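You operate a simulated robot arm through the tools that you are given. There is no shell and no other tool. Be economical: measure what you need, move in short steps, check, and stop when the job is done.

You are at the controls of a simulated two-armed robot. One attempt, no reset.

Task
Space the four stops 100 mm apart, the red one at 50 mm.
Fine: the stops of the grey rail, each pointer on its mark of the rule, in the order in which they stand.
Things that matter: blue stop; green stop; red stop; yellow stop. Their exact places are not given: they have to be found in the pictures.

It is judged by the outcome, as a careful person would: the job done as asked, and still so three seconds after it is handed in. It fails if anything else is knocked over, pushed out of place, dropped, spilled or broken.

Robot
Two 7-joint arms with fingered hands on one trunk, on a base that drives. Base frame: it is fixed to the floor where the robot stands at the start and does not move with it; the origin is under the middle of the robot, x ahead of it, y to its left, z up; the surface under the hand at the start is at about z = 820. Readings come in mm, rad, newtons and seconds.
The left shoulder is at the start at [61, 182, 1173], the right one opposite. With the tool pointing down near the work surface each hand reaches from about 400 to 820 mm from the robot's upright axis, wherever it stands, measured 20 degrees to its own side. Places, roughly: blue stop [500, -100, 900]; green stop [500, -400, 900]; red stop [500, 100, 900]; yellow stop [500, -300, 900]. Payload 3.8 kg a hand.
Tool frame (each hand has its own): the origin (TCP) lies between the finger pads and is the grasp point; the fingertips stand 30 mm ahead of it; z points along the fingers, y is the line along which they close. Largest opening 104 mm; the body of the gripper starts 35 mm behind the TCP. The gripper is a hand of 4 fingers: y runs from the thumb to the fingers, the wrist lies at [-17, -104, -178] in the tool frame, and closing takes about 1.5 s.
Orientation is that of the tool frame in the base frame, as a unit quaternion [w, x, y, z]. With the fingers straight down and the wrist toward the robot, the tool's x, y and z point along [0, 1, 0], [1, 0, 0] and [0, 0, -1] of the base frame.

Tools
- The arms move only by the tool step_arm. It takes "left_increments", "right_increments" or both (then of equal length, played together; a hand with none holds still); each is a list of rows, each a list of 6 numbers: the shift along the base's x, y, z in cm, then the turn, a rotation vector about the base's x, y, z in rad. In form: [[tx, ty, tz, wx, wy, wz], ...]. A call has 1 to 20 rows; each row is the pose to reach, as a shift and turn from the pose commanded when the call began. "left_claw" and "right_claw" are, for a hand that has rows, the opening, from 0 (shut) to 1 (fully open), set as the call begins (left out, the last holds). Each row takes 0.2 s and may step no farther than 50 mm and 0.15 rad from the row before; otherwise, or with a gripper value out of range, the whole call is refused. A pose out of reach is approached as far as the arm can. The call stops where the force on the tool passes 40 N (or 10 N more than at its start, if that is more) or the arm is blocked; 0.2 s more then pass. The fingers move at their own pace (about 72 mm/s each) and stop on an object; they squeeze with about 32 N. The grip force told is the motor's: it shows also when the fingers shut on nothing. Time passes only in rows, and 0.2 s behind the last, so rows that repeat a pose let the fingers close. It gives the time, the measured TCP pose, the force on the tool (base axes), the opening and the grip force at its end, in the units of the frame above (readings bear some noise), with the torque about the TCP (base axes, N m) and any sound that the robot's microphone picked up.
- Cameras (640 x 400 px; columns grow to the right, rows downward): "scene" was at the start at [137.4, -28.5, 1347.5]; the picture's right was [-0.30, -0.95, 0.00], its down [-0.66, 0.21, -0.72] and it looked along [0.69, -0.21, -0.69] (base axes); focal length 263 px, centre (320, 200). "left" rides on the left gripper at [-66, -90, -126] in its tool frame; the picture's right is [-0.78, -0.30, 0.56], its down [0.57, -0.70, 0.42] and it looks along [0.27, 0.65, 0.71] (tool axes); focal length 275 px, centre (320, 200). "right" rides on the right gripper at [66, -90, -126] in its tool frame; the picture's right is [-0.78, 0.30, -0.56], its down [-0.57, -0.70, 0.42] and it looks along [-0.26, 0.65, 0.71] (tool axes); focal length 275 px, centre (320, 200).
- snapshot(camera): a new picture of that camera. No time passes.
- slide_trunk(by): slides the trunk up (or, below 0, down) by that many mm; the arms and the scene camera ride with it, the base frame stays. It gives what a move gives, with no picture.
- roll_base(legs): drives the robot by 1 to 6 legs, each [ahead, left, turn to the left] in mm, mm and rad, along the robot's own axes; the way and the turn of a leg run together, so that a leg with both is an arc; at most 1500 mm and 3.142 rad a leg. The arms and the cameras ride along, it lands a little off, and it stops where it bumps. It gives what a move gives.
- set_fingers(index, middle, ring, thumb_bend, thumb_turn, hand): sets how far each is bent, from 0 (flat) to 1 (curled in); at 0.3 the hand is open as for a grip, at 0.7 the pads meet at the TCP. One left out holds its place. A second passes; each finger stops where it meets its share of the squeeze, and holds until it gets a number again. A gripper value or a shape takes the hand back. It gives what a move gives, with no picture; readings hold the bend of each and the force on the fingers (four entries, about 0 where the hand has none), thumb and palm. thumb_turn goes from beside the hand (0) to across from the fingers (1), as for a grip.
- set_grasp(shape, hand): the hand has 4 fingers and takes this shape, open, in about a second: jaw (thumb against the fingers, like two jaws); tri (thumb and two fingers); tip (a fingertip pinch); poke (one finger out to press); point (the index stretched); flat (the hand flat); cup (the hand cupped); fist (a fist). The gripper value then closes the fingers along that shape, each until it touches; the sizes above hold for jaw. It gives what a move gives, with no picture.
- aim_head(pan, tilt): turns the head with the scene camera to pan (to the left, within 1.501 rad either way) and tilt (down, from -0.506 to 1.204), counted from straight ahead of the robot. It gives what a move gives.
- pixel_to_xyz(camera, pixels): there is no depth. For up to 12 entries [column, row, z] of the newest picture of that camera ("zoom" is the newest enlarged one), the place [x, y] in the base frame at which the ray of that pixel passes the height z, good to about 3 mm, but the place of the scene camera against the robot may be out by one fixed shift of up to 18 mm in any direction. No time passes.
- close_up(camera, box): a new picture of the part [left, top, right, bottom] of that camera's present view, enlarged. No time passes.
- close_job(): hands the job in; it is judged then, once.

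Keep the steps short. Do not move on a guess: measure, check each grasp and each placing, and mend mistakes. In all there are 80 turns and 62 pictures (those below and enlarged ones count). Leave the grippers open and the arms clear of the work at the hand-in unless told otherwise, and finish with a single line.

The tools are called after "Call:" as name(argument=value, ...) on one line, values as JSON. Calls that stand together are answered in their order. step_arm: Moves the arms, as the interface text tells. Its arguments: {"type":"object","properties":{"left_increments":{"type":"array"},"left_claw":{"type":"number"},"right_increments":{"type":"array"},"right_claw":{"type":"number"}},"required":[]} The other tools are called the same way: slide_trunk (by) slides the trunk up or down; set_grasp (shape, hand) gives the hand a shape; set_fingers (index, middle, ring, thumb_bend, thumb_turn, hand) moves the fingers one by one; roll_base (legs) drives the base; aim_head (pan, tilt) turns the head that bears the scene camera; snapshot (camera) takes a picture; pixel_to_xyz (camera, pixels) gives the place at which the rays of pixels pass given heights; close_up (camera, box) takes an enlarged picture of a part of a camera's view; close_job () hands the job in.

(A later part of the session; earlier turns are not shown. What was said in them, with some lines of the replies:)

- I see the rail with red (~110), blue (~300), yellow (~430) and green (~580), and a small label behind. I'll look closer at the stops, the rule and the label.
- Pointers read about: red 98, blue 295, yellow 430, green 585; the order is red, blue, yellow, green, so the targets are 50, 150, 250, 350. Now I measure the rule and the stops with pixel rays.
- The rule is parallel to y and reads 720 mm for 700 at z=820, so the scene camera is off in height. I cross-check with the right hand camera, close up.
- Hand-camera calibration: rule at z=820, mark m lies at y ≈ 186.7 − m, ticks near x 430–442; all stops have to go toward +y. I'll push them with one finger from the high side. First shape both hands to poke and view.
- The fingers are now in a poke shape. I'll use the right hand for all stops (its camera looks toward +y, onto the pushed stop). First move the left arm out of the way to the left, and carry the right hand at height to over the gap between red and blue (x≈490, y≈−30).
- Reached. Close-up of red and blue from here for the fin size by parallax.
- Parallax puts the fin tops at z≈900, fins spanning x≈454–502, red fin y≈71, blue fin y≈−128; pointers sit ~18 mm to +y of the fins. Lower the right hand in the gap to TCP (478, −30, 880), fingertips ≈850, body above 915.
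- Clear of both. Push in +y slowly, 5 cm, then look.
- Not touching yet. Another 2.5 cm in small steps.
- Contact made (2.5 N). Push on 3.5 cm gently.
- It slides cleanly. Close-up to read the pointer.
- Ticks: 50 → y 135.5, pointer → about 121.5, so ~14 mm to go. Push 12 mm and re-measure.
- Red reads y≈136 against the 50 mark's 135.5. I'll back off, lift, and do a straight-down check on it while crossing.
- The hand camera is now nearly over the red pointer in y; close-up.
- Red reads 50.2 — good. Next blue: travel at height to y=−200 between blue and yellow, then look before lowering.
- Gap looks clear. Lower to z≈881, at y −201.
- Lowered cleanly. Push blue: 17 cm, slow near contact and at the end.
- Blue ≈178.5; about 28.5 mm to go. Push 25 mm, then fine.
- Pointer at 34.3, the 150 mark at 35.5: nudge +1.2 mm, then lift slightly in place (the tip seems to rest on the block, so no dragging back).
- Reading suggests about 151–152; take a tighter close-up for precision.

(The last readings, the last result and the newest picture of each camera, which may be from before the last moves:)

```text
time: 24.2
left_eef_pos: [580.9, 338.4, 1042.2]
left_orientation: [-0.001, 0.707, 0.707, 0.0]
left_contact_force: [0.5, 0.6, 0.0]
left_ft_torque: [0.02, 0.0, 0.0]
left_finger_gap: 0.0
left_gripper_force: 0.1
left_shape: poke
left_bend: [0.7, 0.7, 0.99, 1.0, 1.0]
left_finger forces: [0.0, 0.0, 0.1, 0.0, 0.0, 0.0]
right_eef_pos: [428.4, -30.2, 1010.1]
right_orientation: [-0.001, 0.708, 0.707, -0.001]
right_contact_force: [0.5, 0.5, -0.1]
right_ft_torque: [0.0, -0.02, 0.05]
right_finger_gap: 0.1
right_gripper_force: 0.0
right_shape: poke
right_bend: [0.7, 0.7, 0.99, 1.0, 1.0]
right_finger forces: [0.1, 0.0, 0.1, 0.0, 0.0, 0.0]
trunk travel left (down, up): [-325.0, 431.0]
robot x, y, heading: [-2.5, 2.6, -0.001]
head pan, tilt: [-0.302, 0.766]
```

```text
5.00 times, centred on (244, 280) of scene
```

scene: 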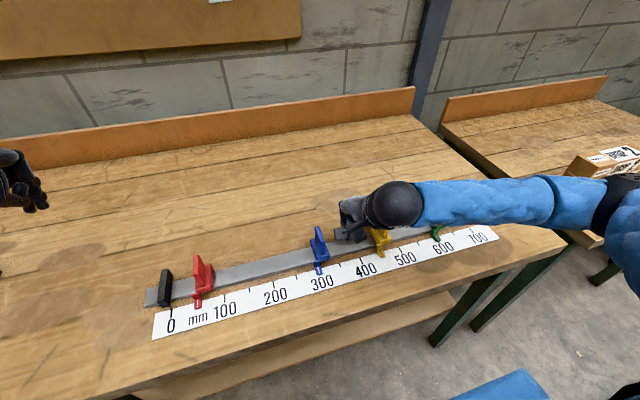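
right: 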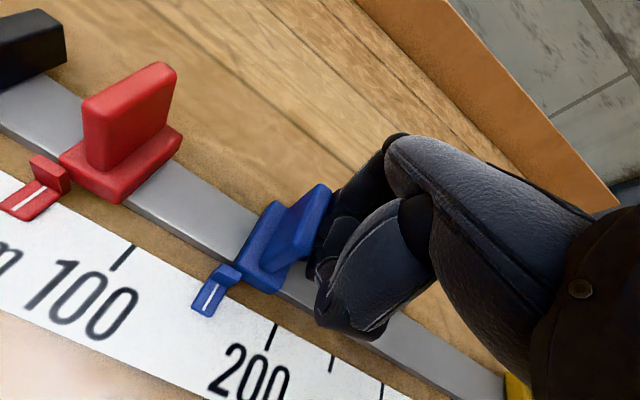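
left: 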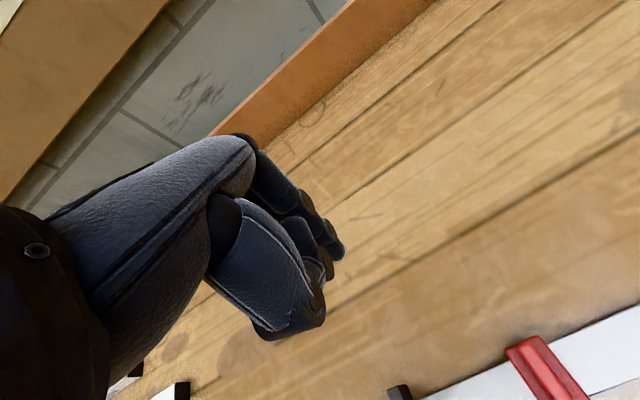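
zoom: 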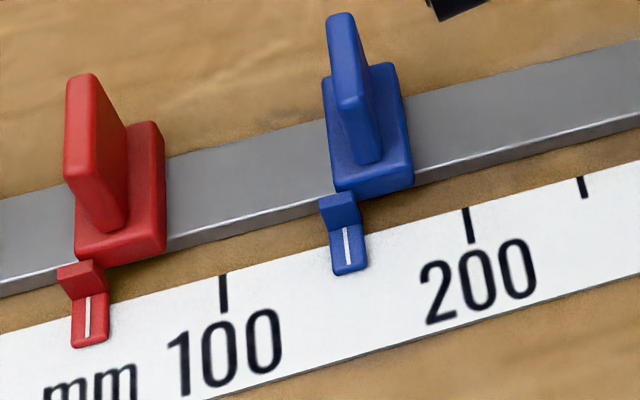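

Careful image geometry gives blue 150.2 (scene) to 150.8 (hand) — good. Next yellow: travel at height to y≈−346, between yellow and green.

Call:
step_arm(right_increments=[[1, -4, 1, 0, 0, 0], [2, -8, 2, 0, 0, 0], [3, -12, 2, 0, 0, 0], [4, -16, 2, 0, 0, 0], [5, -20, 2, 0, 0, 0], [5, -24, 2, 0, 0, 0], [5, -28, 2, 0, 0, 0], [5, -31.6, 2, 0, 0, 0], [5, -31.6, 2, 0, 0, 0]])

Call:
snapshot(camera="right")

Call:
snapshot(camera="scene")

```text
time: 26.2
left_eef_pos: [581.8, 337.8, 1042.5]
left_orientation: [0.0, 0.707, 0.707, 0.0]
left_contact_force: [0.1, -0.8, -0.1]
left_ft_torque: [0.0, -0.03, 0.0]
left_finger_gap: 0.1
left_gripper_force: 0.0
left_shape: poke
left_bend: [0.7, 0.7, 0.99, 1.0, 1.0]
left_finger forces: [0.0, 0.0, 0.0, 0.0, 0.0, 0.0]
right_eef_pos: [477.8, -347.3, 1031.1]
right_orientation: [0.001, 0.707, 0.707, -0.001]
right_contact_force: [-0.4, -0.1, -0.2]
right_ft_torque: [0.02, -0.01, 0.01]
right_finger_gap: 0.2
right_gripper_force: 0.1
right_shape: poke
right_bend: [0.7, 0.7, 0.99, 1.0, 1.0]
right_finger forces: [0.0, 0.0, 0.0, 0.0, 0.0, 0.1]
trunk travel left (down, up): [-325.0, 431.0]
robot x, y, heading: [0.3, 2.0, 0.002]
head pan, tilt: [-0.302, 0.766]
```

```text
28 pictures are left
```

right: 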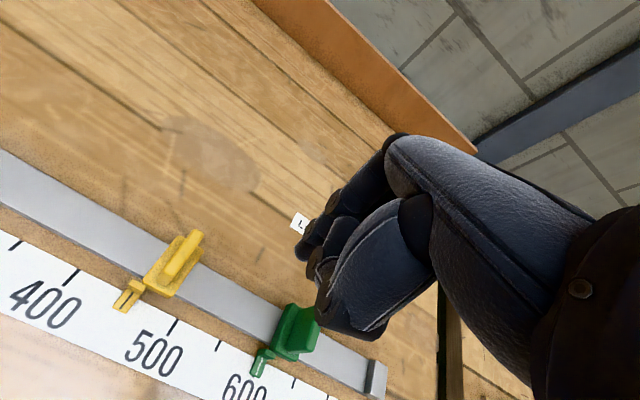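

```text
27 pictures are left
```

scene: 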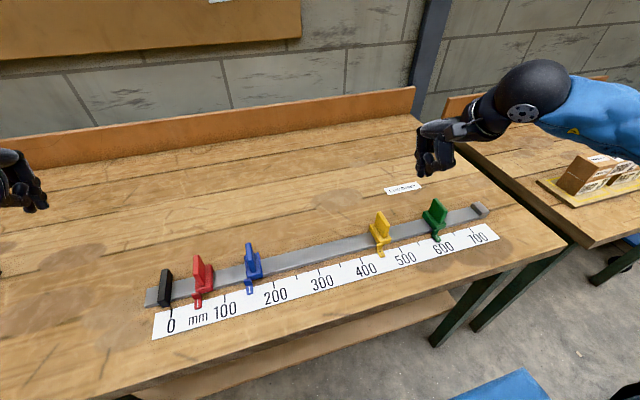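

Same geometry as with blue. Lower 14.5 cm.

Call:
step_arm(right_increments=[[0, 0, -4, 0, 0, 0], [0, 0, -8, 0, 0, 0], [0, 0, -11, 0, 0, 0], [0, 0, -13.3, 0, 0, 0], [0, 0, -14.5, 0, 0, 0], [0, 0, -14.5, 0, 0, 0]])

Call:
snapshot(camera="scene")

```text
time: 27.6
left_eef_pos: [581.4, 337.3, 1043.3]
left_orientation: [0.0, 0.707, 0.707, 0.0]
left_contact_force: [-0.7, 0.4, -0.2]
left_ft_torque: [0.0, -0.02, 0.02]
left_finger_gap: 0.0
left_gripper_force: 0.0
left_shape: poke
left_bend: [0.7, 0.7, 0.99, 1.0, 1.0]
left_finger forces: [0.1, 0.1, 0.0, 0.0, 0.0, 0.1]
right_eef_pos: [479.4, -346.8, 886.7]
right_orientation: [0.0, 0.707, 0.707, 0.0]
right_contact_force: [-0.4, 0.2, 0.5]
right_ft_torque: [0.0, 0.02, 0.03]
right_finger_gap: 0.1
right_gripper_force: 0.1
right_shape: poke
right_bend: [0.7, 0.7, 0.99, 1.0, 1.0]
right_finger forces: [0.1, 0.0, 0.0, 0.0, 0.0, 0.0]
trunk travel left (down, up): [-325.0, 431.0]
robot x, y, heading: [1.7, 0.9, 0.002]
head pan, tilt: [-0.302, 0.766]
```

```text
26 pictures are left
```

scene: 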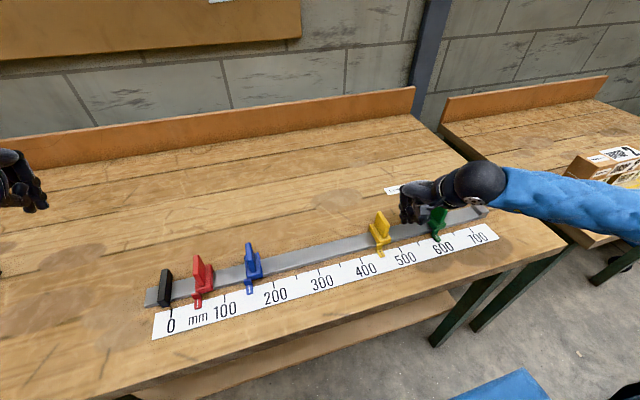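

Clear. Push yellow: 22.5 cm, slow near contact.

Call:
step_arm(right_increments=[[0, 1.5, 0, 0, 0, 0], [0, 2.8, 0, 0, 0, 0], [0, 3.6, 0, 0, 0, 0], [0, 4.3, 0, 0, 0, 0], [0, 5.0, 0, 0, 0, 0], [0, 6.2, 0, 0, 0, 0], [0, 7.6, 0, 0, 0, 0], [0, 9, 0, 0, 0, 0], [0, 10.4, 0, 0, 0, 0], [0, 11.8, 0, 0, 0, 0], [0, 13.2, 0, 0, 0, 0], [0, 14.6, 0, 0, 0, 0], [0, 16, 0, 0, 0, 0], [0, 17.4, 0, 0, 0, 0], [0, 18.8, 0, 0, 0, 0], [0, 20.2, 0, 0, 0, 0], [0, 21.3, 0, 0, 0, 0], [0, 22.1, 0, 0, 0, 0], [0, 22.5, 0, 0, 0, 0], [0, 22.5, 0, 0, 0, 0]])

Call:
close_up(camera="right", box=[80, 220, 304, 360])

```text
time: 31.8
left_eef_pos: [579.8, 338.5, 1043.2]
left_orientation: [0.0, 0.707, 0.707, 0.0]
left_contact_force: [0.5, -0.6, -0.3]
left_ft_torque: [-0.01, 0.0, 0.0]
left_finger_gap: 0.2
left_gripper_force: 0.0
left_shape: poke
left_bend: [0.7, 0.7, 0.99, 1.0, 1.0]
left_finger forces: [0.0, 0.0, 0.0, 0.1, 0.0, 0.0]
right_eef_pos: [479.4, -121.9, 885.0]
right_orientation: [0.0, 0.708, 0.706, 0.0]
right_contact_force: [-0.2, -0.2, -0.1]
right_ft_torque: [0.0, 0.02, 0.01]
right_finger_gap: 0.3
right_gripper_force: 0.1
right_shape: poke
right_bend: [0.7, 0.7, 0.99, 1.0, 1.0]
right_finger forces: [0.6, 0.0, 0.0, 0.0, 0.0, 0.0]
trunk travel left (down, up): [-325.0, 431.0]
robot x, y, heading: [2.2, 1.2, -0.0]
head pan, tilt: [-0.302, 0.766]
```

```text
2.86 times, centred on (192, 290) of right
```

zoom: 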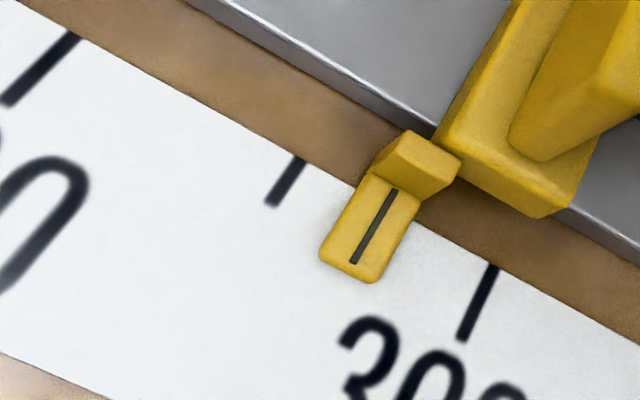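

Yellow reads ≈270.8; push 19 mm, then fine.

Call:
step_arm(right_increments=[[0, 0.5, 0, 0, 0, 0], [0, 1.0, 0, 0, 0, 0], [0, 1.5, 0, 0, 0, 0], [0, 1.8, 0, 0, 0, 0], [0, 1.9, 0, 0, 0, 0], [0, 1.9, 0, 0, 0, 0]])

Call:
close_up(camera="right", box=[80, 220, 304, 360])

```text
time: 33.2
left_eef_pos: [580.8, 337.0, 1043.5]
left_orientation: [-0.001, 0.707, 0.707, 0.0]
left_contact_force: [-0.2, -0.1, -1.6]
left_ft_torque: [0.03, -0.03, 0.03]
left_finger_gap: 0.0
left_gripper_force: 0.1
left_shape: poke
left_bend: [0.7, 0.7, 0.99, 1.0, 1.0]
left_finger forces: [0.1, 0.0, 0.1, 0.0, 0.0, 0.0]
right_eef_pos: [479.4, -102.8, 886.1]
right_orientation: [0.0, 0.708, 0.707, 0.0]
right_contact_force: [0.5, -0.5, 0.1]
right_ft_torque: [0.04, -0.01, -0.02]
right_finger_gap: 0.0
right_gripper_force: 0.0
right_shape: poke
right_bend: [0.7, 0.7, 0.99, 1.0, 1.0]
right_finger forces: [0.0, 0.1, 0.0, 0.0, 0.0, 0.0]
trunk travel left (down, up): [-325.0, 431.0]
robot x, y, heading: [-0.9, 0.8, 0.003]
head pan, tilt: [-0.302, 0.766]
```

```text
2.86 times, centred on (192, 290) of right
```

zoom: 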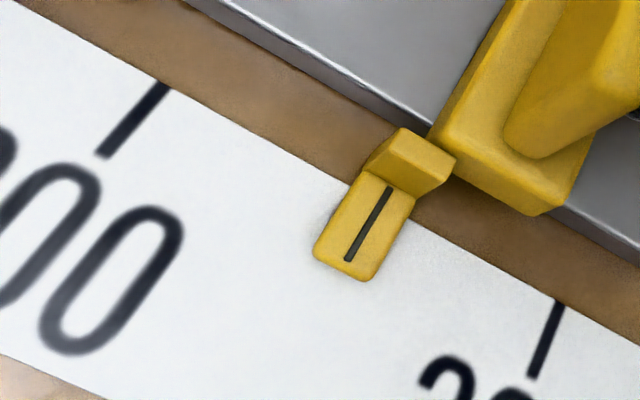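

Yellow now reads ≈250.3. Back off and lift; recheck from above.

Call:
step_arm(right_increments=[[0, -0.5, 1, 0, 0, 0], [0, -1.5, 3, 0, 0, 0], [0, -2.5, 6, 0, 0, 0], [-3, -2.5, 9, 0, 0, 0], [-5, -2.5, 12.5, 0, 0, 0], [-5, -2.5, 12.5, 0, 0, 0]])

Call:
close_up(camera="right", box=[112, 212, 240, 292])

Call:
close_up(camera="scene", box=[220, 230, 348, 310])

```text
time: 34.6
left_eef_pos: [581.0, 338.0, 1042.9]
left_orientation: [0.0, 0.708, 0.707, 0.0]
left_contact_force: [0.1, 0.2, 0.0]
left_ft_torque: [0.0, -0.01, 0.04]
left_finger_gap: 0.0
left_gripper_force: 0.1
left_shape: poke
left_bend: [0.7, 0.7, 0.99, 1.0, 1.0]
left_finger forces: [0.1, 0.1, 0.1, 0.0, 0.1, 0.1]
right_eef_pos: [427.8, -127.6, 1012.4]
right_orientation: [-0.001, 0.707, 0.707, -0.001]
right_contact_force: [0.2, 0.3, 0.1]
right_ft_torque: [-0.04, 0.0, -0.02]
right_finger_gap: 0.0
right_gripper_force: 0.1
right_shape: poke
right_bend: [0.7, 0.7, 0.99, 1.0, 1.0]
right_finger forces: [0.1, 0.0, 0.1, 0.0, 0.0, 0.0]
trunk travel left (down, up): [-325.0, 431.0]
robot x, y, heading: [-1.3, -0.1, 0.005]
head pan, tilt: [-0.302, 0.766]
```

```text
5.00 times, centred on (176, 252) of right
```

zoom: 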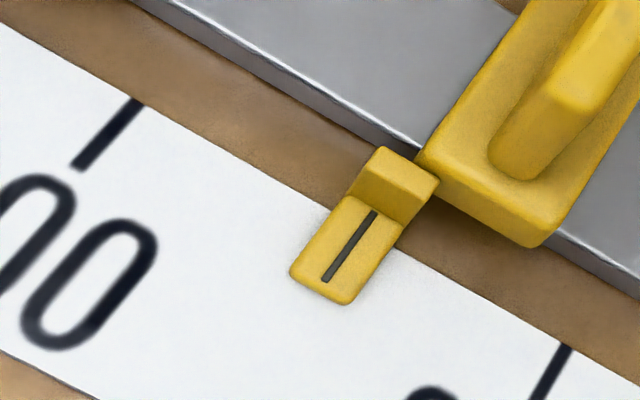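

```text
5.00 times, centred on (284, 270) of scene
```

zoom: 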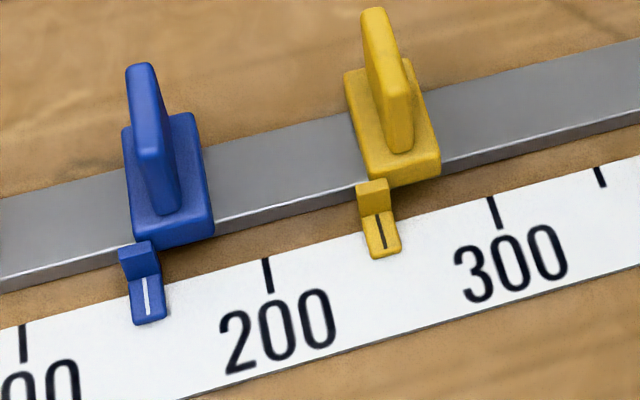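

Yellow reads 250.0. Now green: travel to y≈−480, right of it.

Call:
step_arm(right_increments=[[1, -4, 1, 0, 0, 0], [2, -8, 2, 0, 0, 0], [3, -12, 2, 0, 0, 0], [4, -16, 2, 0, 0, 0], [5.1, -20, 2, 0, 0, 0], [5.1, -24, 2, 0, 0, 0], [5.1, -28, 2, 0, 0, 0], [5.1, -32, 2, 0, 0, 0], [5.1, -35.2, 2, 0, 0, 0], [5.1, -35.2, 2, 0, 0, 0]])

Call:
snapshot(camera="right")

Call:
snapshot(camera="scene")

```text
time: 36.8
left_eef_pos: [581.6, 337.7, 1042.7]
left_orientation: [0.001, 0.707, 0.707, -0.001]
left_contact_force: [0.2, -0.9, 0.2]
left_ft_torque: [0.02, 0.02, 0.05]
left_finger_gap: 0.1
left_gripper_force: 0.1
left_shape: poke
left_bend: [0.7, 0.7, 0.99, 1.0, 1.0]
left_finger forces: [0.0, 0.0, 0.1, 0.0, 0.1, 0.0]
right_eef_pos: [480.3, -481.2, 1031.4]
right_orientation: [-0.001, 0.707, 0.707, 0.0]
right_contact_force: [0.3, -0.3, 0.0]
right_ft_torque: [-0.01, 0.02, -0.04]
right_finger_gap: 0.0
right_gripper_force: 0.0
right_shape: poke
right_bend: [0.7, 0.7, 0.99, 1.0, 1.0]
right_finger forces: [0.0, 0.1, 0.0, 0.1, 0.0, 0.1]
trunk travel left (down, up): [-325.0, 431.0]
robot x, y, heading: [-2.6, -0.8, 0.002]
head pan, tilt: [-0.302, 0.766]
```

```text
21 pictures are left
```

right: 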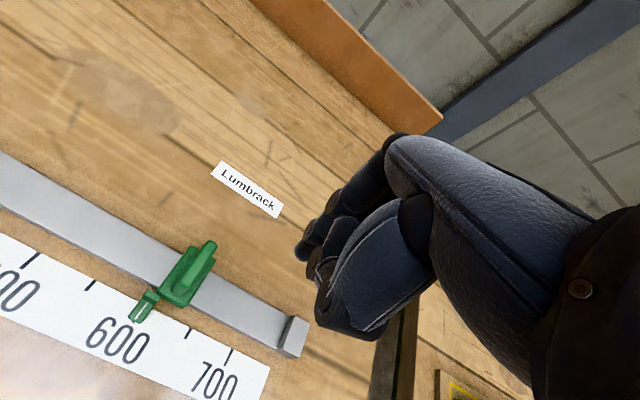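

```text
20 pictures are left
```

scene: 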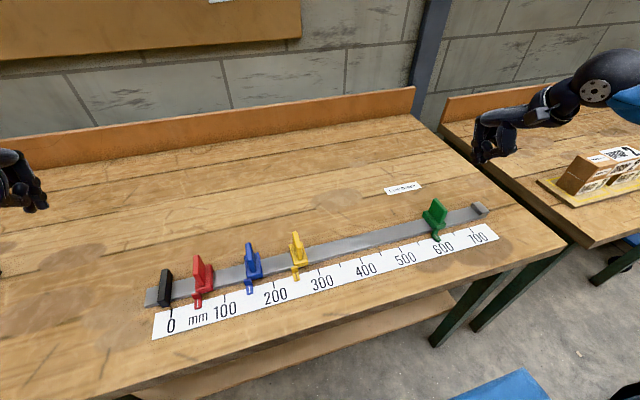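

Lower 14.5 cm in two halves, checking.

Call:
step_arm(right_increments=[[0, 0, -4, 0, 0, 0], [0, 0, -8, 0, 0, 0], [0, 0, -11, 0, 0, 0], [0, 0, -13.3, 0, 0, 0], [0, 0, -14.5, 0, 0, 0], [0, 0, -14.5, 0, 0, 0]])

Call:
snapshot(camera="scene")

```text
time: 38.2
left_eef_pos: [581.0, 337.9, 1043.6]
left_orientation: [0.0, 0.707, 0.707, 0.001]
left_contact_force: [-0.6, -0.3, 0.7]
left_ft_torque: [-0.01, -0.03, -0.04]
left_finger_gap: 0.0
left_gripper_force: 0.0
left_shape: poke
left_bend: [0.7, 0.7, 0.99, 1.0, 1.0]
left_finger forces: [0.0, 0.0, 0.0, 0.1, 0.0, 0.1]
right_eef_pos: [480.7, -480.8, 885.4]
right_orientation: [0.0, 0.707, 0.707, 0.0]
right_contact_force: [-0.1, -0.3, -1.3]
right_ft_torque: [0.0, 0.0, -0.02]
right_finger_gap: 0.1
right_gripper_force: 0.1
right_shape: poke
right_bend: [0.7, 0.7, 0.99, 1.0, 1.0]
right_finger forces: [0.0, 0.1, 0.0, 0.1, 0.1, 0.0]
trunk travel left (down, up): [-325.0, 431.0]
robot x, y, heading: [0.9, -2.4, 0.003]
head pan, tilt: [-0.302, 0.766]
```

```text
19 pictures are left
```

scene: 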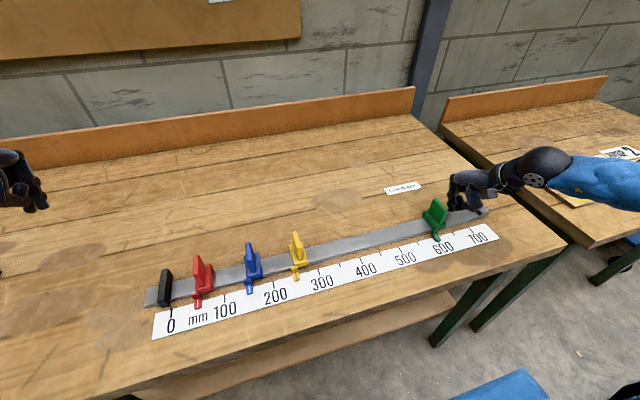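

Clear. Push green 25.5 cm, slow near contact.

Call:
step_arm(right_increments=[[0, 1.2, 0, 0, 0, 0], [0, 2.2, 0, 0, 0, 0], [0, 3.0, 0, 0, 0, 0], [0, 3.8, 0, 0, 0, 0], [0, 4.8, 0, 0, 0, 0], [0, 6.2, 0, 0, 0, 0], [0, 7.8, 0, 0, 0, 0], [0, 9.4, 0, 0, 0, 0], [0, 11, 0, 0, 0, 0], [0, 12.6, 0, 0, 0, 0], [0, 14.2, 0, 0, 0, 0], [0, 15.8, 0, 0, 0, 0], [0, 17.4, 0, 0, 0, 0], [0, 19, 0, 0, 0, 0], [0, 20.6, 0, 0, 0, 0], [0, 22.2, 0, 0, 0, 0], [0, 23.6, 0, 0, 0, 0], [0, 24.8, 0, 0, 0, 0], [0, 25.5, 0, 0, 0, 0], [0, 25.5, 0, 0, 0, 0]])

Call:
close_up(camera="right", box=[80, 220, 304, 360])

```text
time: 42.4
left_eef_pos: [580.5, 337.4, 1043.5]
left_orientation: [0.0, 0.708, 0.707, 0.0]
left_contact_force: [-0.8, 0.1, 0.3]
left_ft_torque: [0.01, 0.02, 0.02]
left_finger_gap: 0.0
left_gripper_force: 0.1
left_shape: poke
left_bend: [0.7, 0.7, 0.99, 1.0, 1.0]
left_finger forces: [0.1, 0.0, 0.0, 0.0, 0.0, 0.0]
right_eef_pos: [479.6, -225.4, 885.9]
right_orientation: [0.001, 0.707, 0.707, 0.0]
right_contact_force: [-0.5, -0.3, -0.6]
right_ft_torque: [0.01, 0.03, 0.01]
right_finger_gap: 0.1
right_gripper_force: 0.1
right_shape: poke
right_bend: [0.7, 0.7, 0.99, 1.0, 1.0]
right_finger forces: [0.7, 0.0, 0.0, 0.1, 0.1, 0.1]
trunk travel left (down, up): [-325.0, 431.0]
robot x, y, heading: [-1.1, -1.2, 0.002]
head pan, tilt: [-0.302, 0.766]
```

```text
2.86 times, centred on (192, 290) of right
```

zoom: 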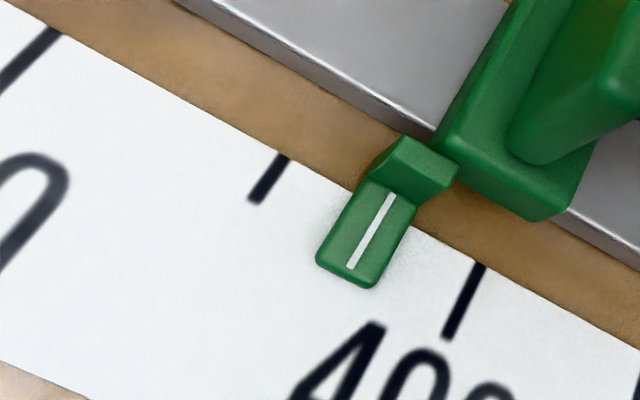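

Green ≈373.7. The earlier identical move carried ~1.5 mm beyond the command, so push 22 mm.

Call:
step_arm(right_increments=[[0, 0.5, 0, 0, 0, 0], [0, 1.0, 0, 0, 0, 0], [0, 1.5, 0, 0, 0, 0], [0, 1.9, 0, 0, 0, 0], [0, 2.1, 0, 0, 0, 0], [0, 2.2, 0, 0, 0, 0], [0, 2.2, 0, 0, 0, 0]])

Call:
close_up(camera="right", box=[80, 220, 304, 360])

```text
time: 44.0
left_eef_pos: [582.3, 337.8, 1043.7]
left_orientation: [0.0, 0.707, 0.707, 0.0]
left_contact_force: [0.2, 0.2, 0.0]
left_ft_torque: [-0.04, -0.02, 0.0]
left_finger_gap: 0.0
left_gripper_force: 0.2
left_shape: poke
left_bend: [0.7, 0.7, 0.99, 1.0, 1.0]
left_finger forces: [0.0, 0.1, 0.0, 0.1, 0.1, 0.1]
right_eef_pos: [479.4, -202.6, 885.8]
right_orientation: [0.0, 0.707, 0.707, 0.001]
right_contact_force: [0.1, -0.8, -0.6]
right_ft_torque: [0.0, -0.04, 0.01]
right_finger_gap: 0.0
right_gripper_force: 0.0
right_shape: poke
right_bend: [0.7, 0.7, 0.99, 1.0, 1.0]
right_finger forces: [0.1, 0.1, 0.0, 0.0, 0.1, 0.0]
trunk travel left (down, up): [-325.0, 431.0]
robot x, y, heading: [0.9, -3.1, -0.0]
head pan, tilt: [-0.302, 0.766]
```

```text
2.86 times, centred on (192, 290) of right
```

zoom: 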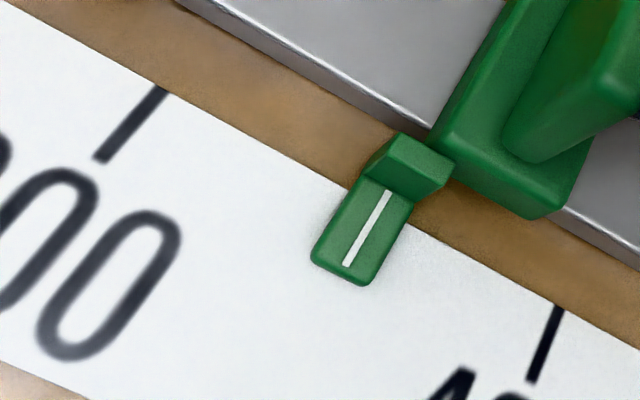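

Green ≈350.4. Lift and verify from above.

Call:
step_arm(right_increments=[[0, -0.5, 1, 0, 0, 0], [0, -1.5, 3, 0, 0, 0], [0, -2.5, 6, 0, 0, 0], [-3, -2.5, 9, 0, 0, 0], [-5, -2.5, 12.5, 0, 0, 0], [-5, -2.5, 12.5, 0, 0, 0]])

Call:
close_up(camera="right", box=[112, 212, 240, 292])

```text
time: 45.4
left_eef_pos: [581.2, 337.4, 1043.2]
left_orientation: [-0.001, 0.707, 0.707, 0.0]
left_contact_force: [0.4, 0.7, -0.9]
left_ft_torque: [0.03, 0.01, -0.01]
left_finger_gap: 0.0
left_gripper_force: 0.0
left_shape: poke
left_bend: [0.7, 0.7, 0.99, 1.0, 1.0]
left_finger forces: [0.0, 0.0, 0.1, 0.0, 0.0, 0.0]
right_eef_pos: [429.5, -226.9, 1010.5]
right_orientation: [0.0, 0.707, 0.707, 0.0]
right_contact_force: [-0.1, 0.4, 0.1]
right_ft_torque: [0.0, -0.04, 0.02]
right_finger_gap: 0.2
right_gripper_force: 0.0
right_shape: poke
right_bend: [0.7, 0.7, 0.99, 1.0, 1.0]
right_finger forces: [0.1, 0.0, 0.0, 0.0, 0.0, 0.0]
trunk travel left (down, up): [-325.0, 431.0]
robot x, y, heading: [1.7, -2.7, -0.001]
head pan, tilt: [-0.302, 0.766]
```

```text
5.00 times, centred on (176, 252) of right
```

zoom: 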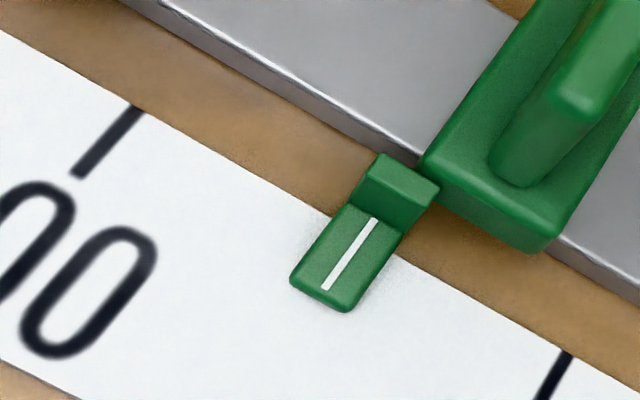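

Green reads ≈350. Raise the right arm clear to the right.

Call:
step_arm(right_increments=[[0, 0, 3, 0, 0, 0], [0, -3, 6, 0, 0, 0], [1, -7, 8, 0, 0, 0], [1, -11, 8, 0, 0, 0], [1, -14, 8, 0, 0, 0], [1, -14, 8, 0, 0, 0]])

Call:
set_grasp(hand="right", shape="jaw")

Call:
set_grasp(hand="left", shape="jaw")

Call:
snapshot(camera="scene")

Call:
close_up(camera="scene", box=[150, 215, 278, 295])

Call:
close_up(camera="scene", box=[160, 220, 320, 320])

Call:
close_up(camera="scene", box=[250, 210, 410, 310])

```text
time: 46.8
left_eef_pos: [580.3, 338.6, 1043.6]
left_orientation: [0.0, 0.707, 0.707, 0.001]
left_contact_force: [0.6, -0.1, 0.2]
left_ft_torque: [-0.03, 0.01, 0.0]
left_finger_gap: 0.0
left_gripper_force: 0.1
left_shape: poke
left_bend: [0.7, 0.7, 0.99, 1.0, 1.0]
left_finger forces: [0.0, 0.0, 0.1, 0.0, 0.0, 0.0]
right_eef_pos: [441.1, -368.2, 1090.6]
right_orientation: [0.0, 0.707, 0.707, 0.0]
right_contact_force: [1.0, -0.4, -0.1]
right_ft_torque: [0.0, -0.02, 0.0]
right_finger_gap: 0.2
right_gripper_force: 0.1
right_shape: poke
right_bend: [0.7, 0.7, 0.99, 1.0, 1.0]
right_finger forces: [0.1, 0.1, 0.1, 0.0, 0.0, 0.1]
trunk travel left (down, up): [-325.0, 431.0]
robot x, y, heading: [-0.5, -1.2, 0.004]
head pan, tilt: [-0.302, 0.766]
```

```text
time: 47.7
left_eef_pos: [580.2, 338.6, 1042.9]
left_orientation: [0.0, 0.707, 0.707, -0.001]
left_contact_force: [0.1, 0.3, 0.0]
left_ft_torque: [0.03, 0.03, -0.05]
left_finger_gap: 0.0
left_gripper_force: 0.1
left_shape: poke
left_bend: [0.7, 0.7, 0.99, 1.0, 1.0]
left_finger forces: [0.0, 0.0, 0.1, 0.0, 0.0, 0.0]
right_eef_pos: [440.9, -367.2, 1089.5]
right_orientation: [0.001, 0.707, 0.707, 0.0]
right_contact_force: [-0.2, -0.4, 0.8]
right_ft_torque: [0.03, 0.01, -0.02]
right_finger_gap: 103.9
right_gripper_force: 0.2
right_shape: jaw
right_bend: [0.3, 0.3, 0.3, 0.3, 0.97]
right_finger forces: [0.1, 0.0, 0.0, 0.0, 0.0, 0.1]
trunk travel left (down, up): [-325.0, 431.0]
robot x, y, heading: [0.9, 0.6, -0.004]
head pan, tilt: [-0.302, 0.766]
```

```text
time: 48.6
left_eef_pos: [581.6, 338.6, 1042.8]
left_orientation: [0.001, 0.707, 0.708, 0.0]
left_contact_force: [-1.1, 0.9, 0.0]
left_ft_torque: [-0.01, 0.01, 0.0]
left_finger_gap: 103.8
left_gripper_force: 0.2
left_shape: jaw
left_bend: [0.3, 0.3, 0.3, 0.3, 0.97]
left_finger forces: [0.1, 0.0, 0.0, 0.0, 0.1, 0.0]
right_eef_pos: [440.8, -368.0, 1090.3]
right_orientation: [0.0, 0.708, 0.706, 0.0]
right_contact_force: [-0.4, -0.8, 0.3]
right_ft_torque: [0.0, -0.02, -0.01]
right_finger_gap: 104.0
right_gripper_force: 0.1
right_shape: jaw
right_bend: [0.3, 0.3, 0.3, 0.3, 0.97]
right_finger forces: [0.1, 0.0, 0.0, 0.1, 0.1, 0.0]
trunk travel left (down, up): [-325.0, 431.0]
robot x, y, heading: [-3.3, -2.0, 0.001]
head pan, tilt: [-0.302, 0.766]
```

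```text
15 pictures are left
```

scene: 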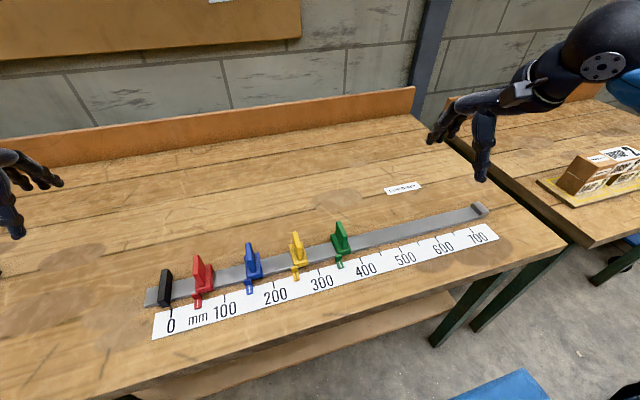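

```text
5.00 times, centred on (214, 255) of scene
```

zoom: 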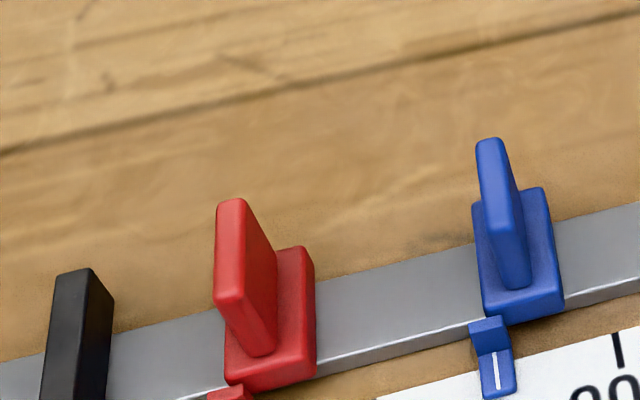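

```text
4.00 times, centred on (240, 270) of scene
```

zoom: 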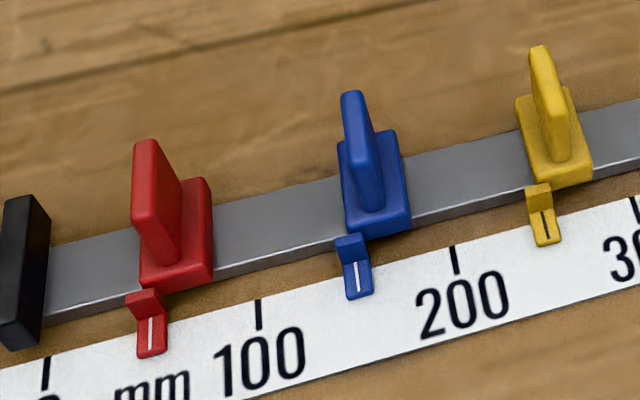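

```text
4.00 times, centred on (330, 260) of scene
```

zoom: 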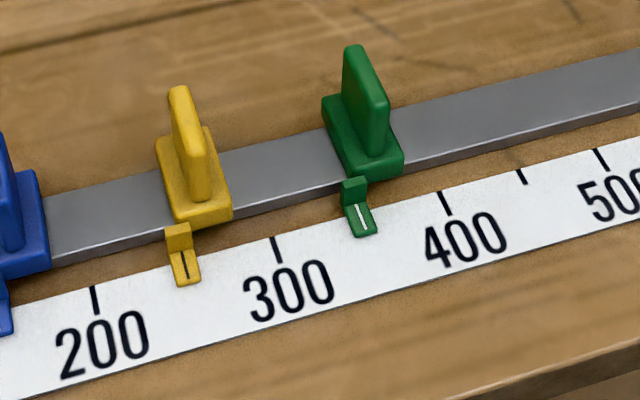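

The pointers read red ≈50, blue ≈150.5, yellow ≈250 and green ≈350. The hands are open and clear, and nothing else moved, so I hand in.

Call:
close_job()

```text
The job is handed in.
```

The stops stand 100 mm apart in their original order, with pointers reading about red 50, blue 150.5, yellow 250 and green 350 mm; both hands are open and clear, and the job is handed in.
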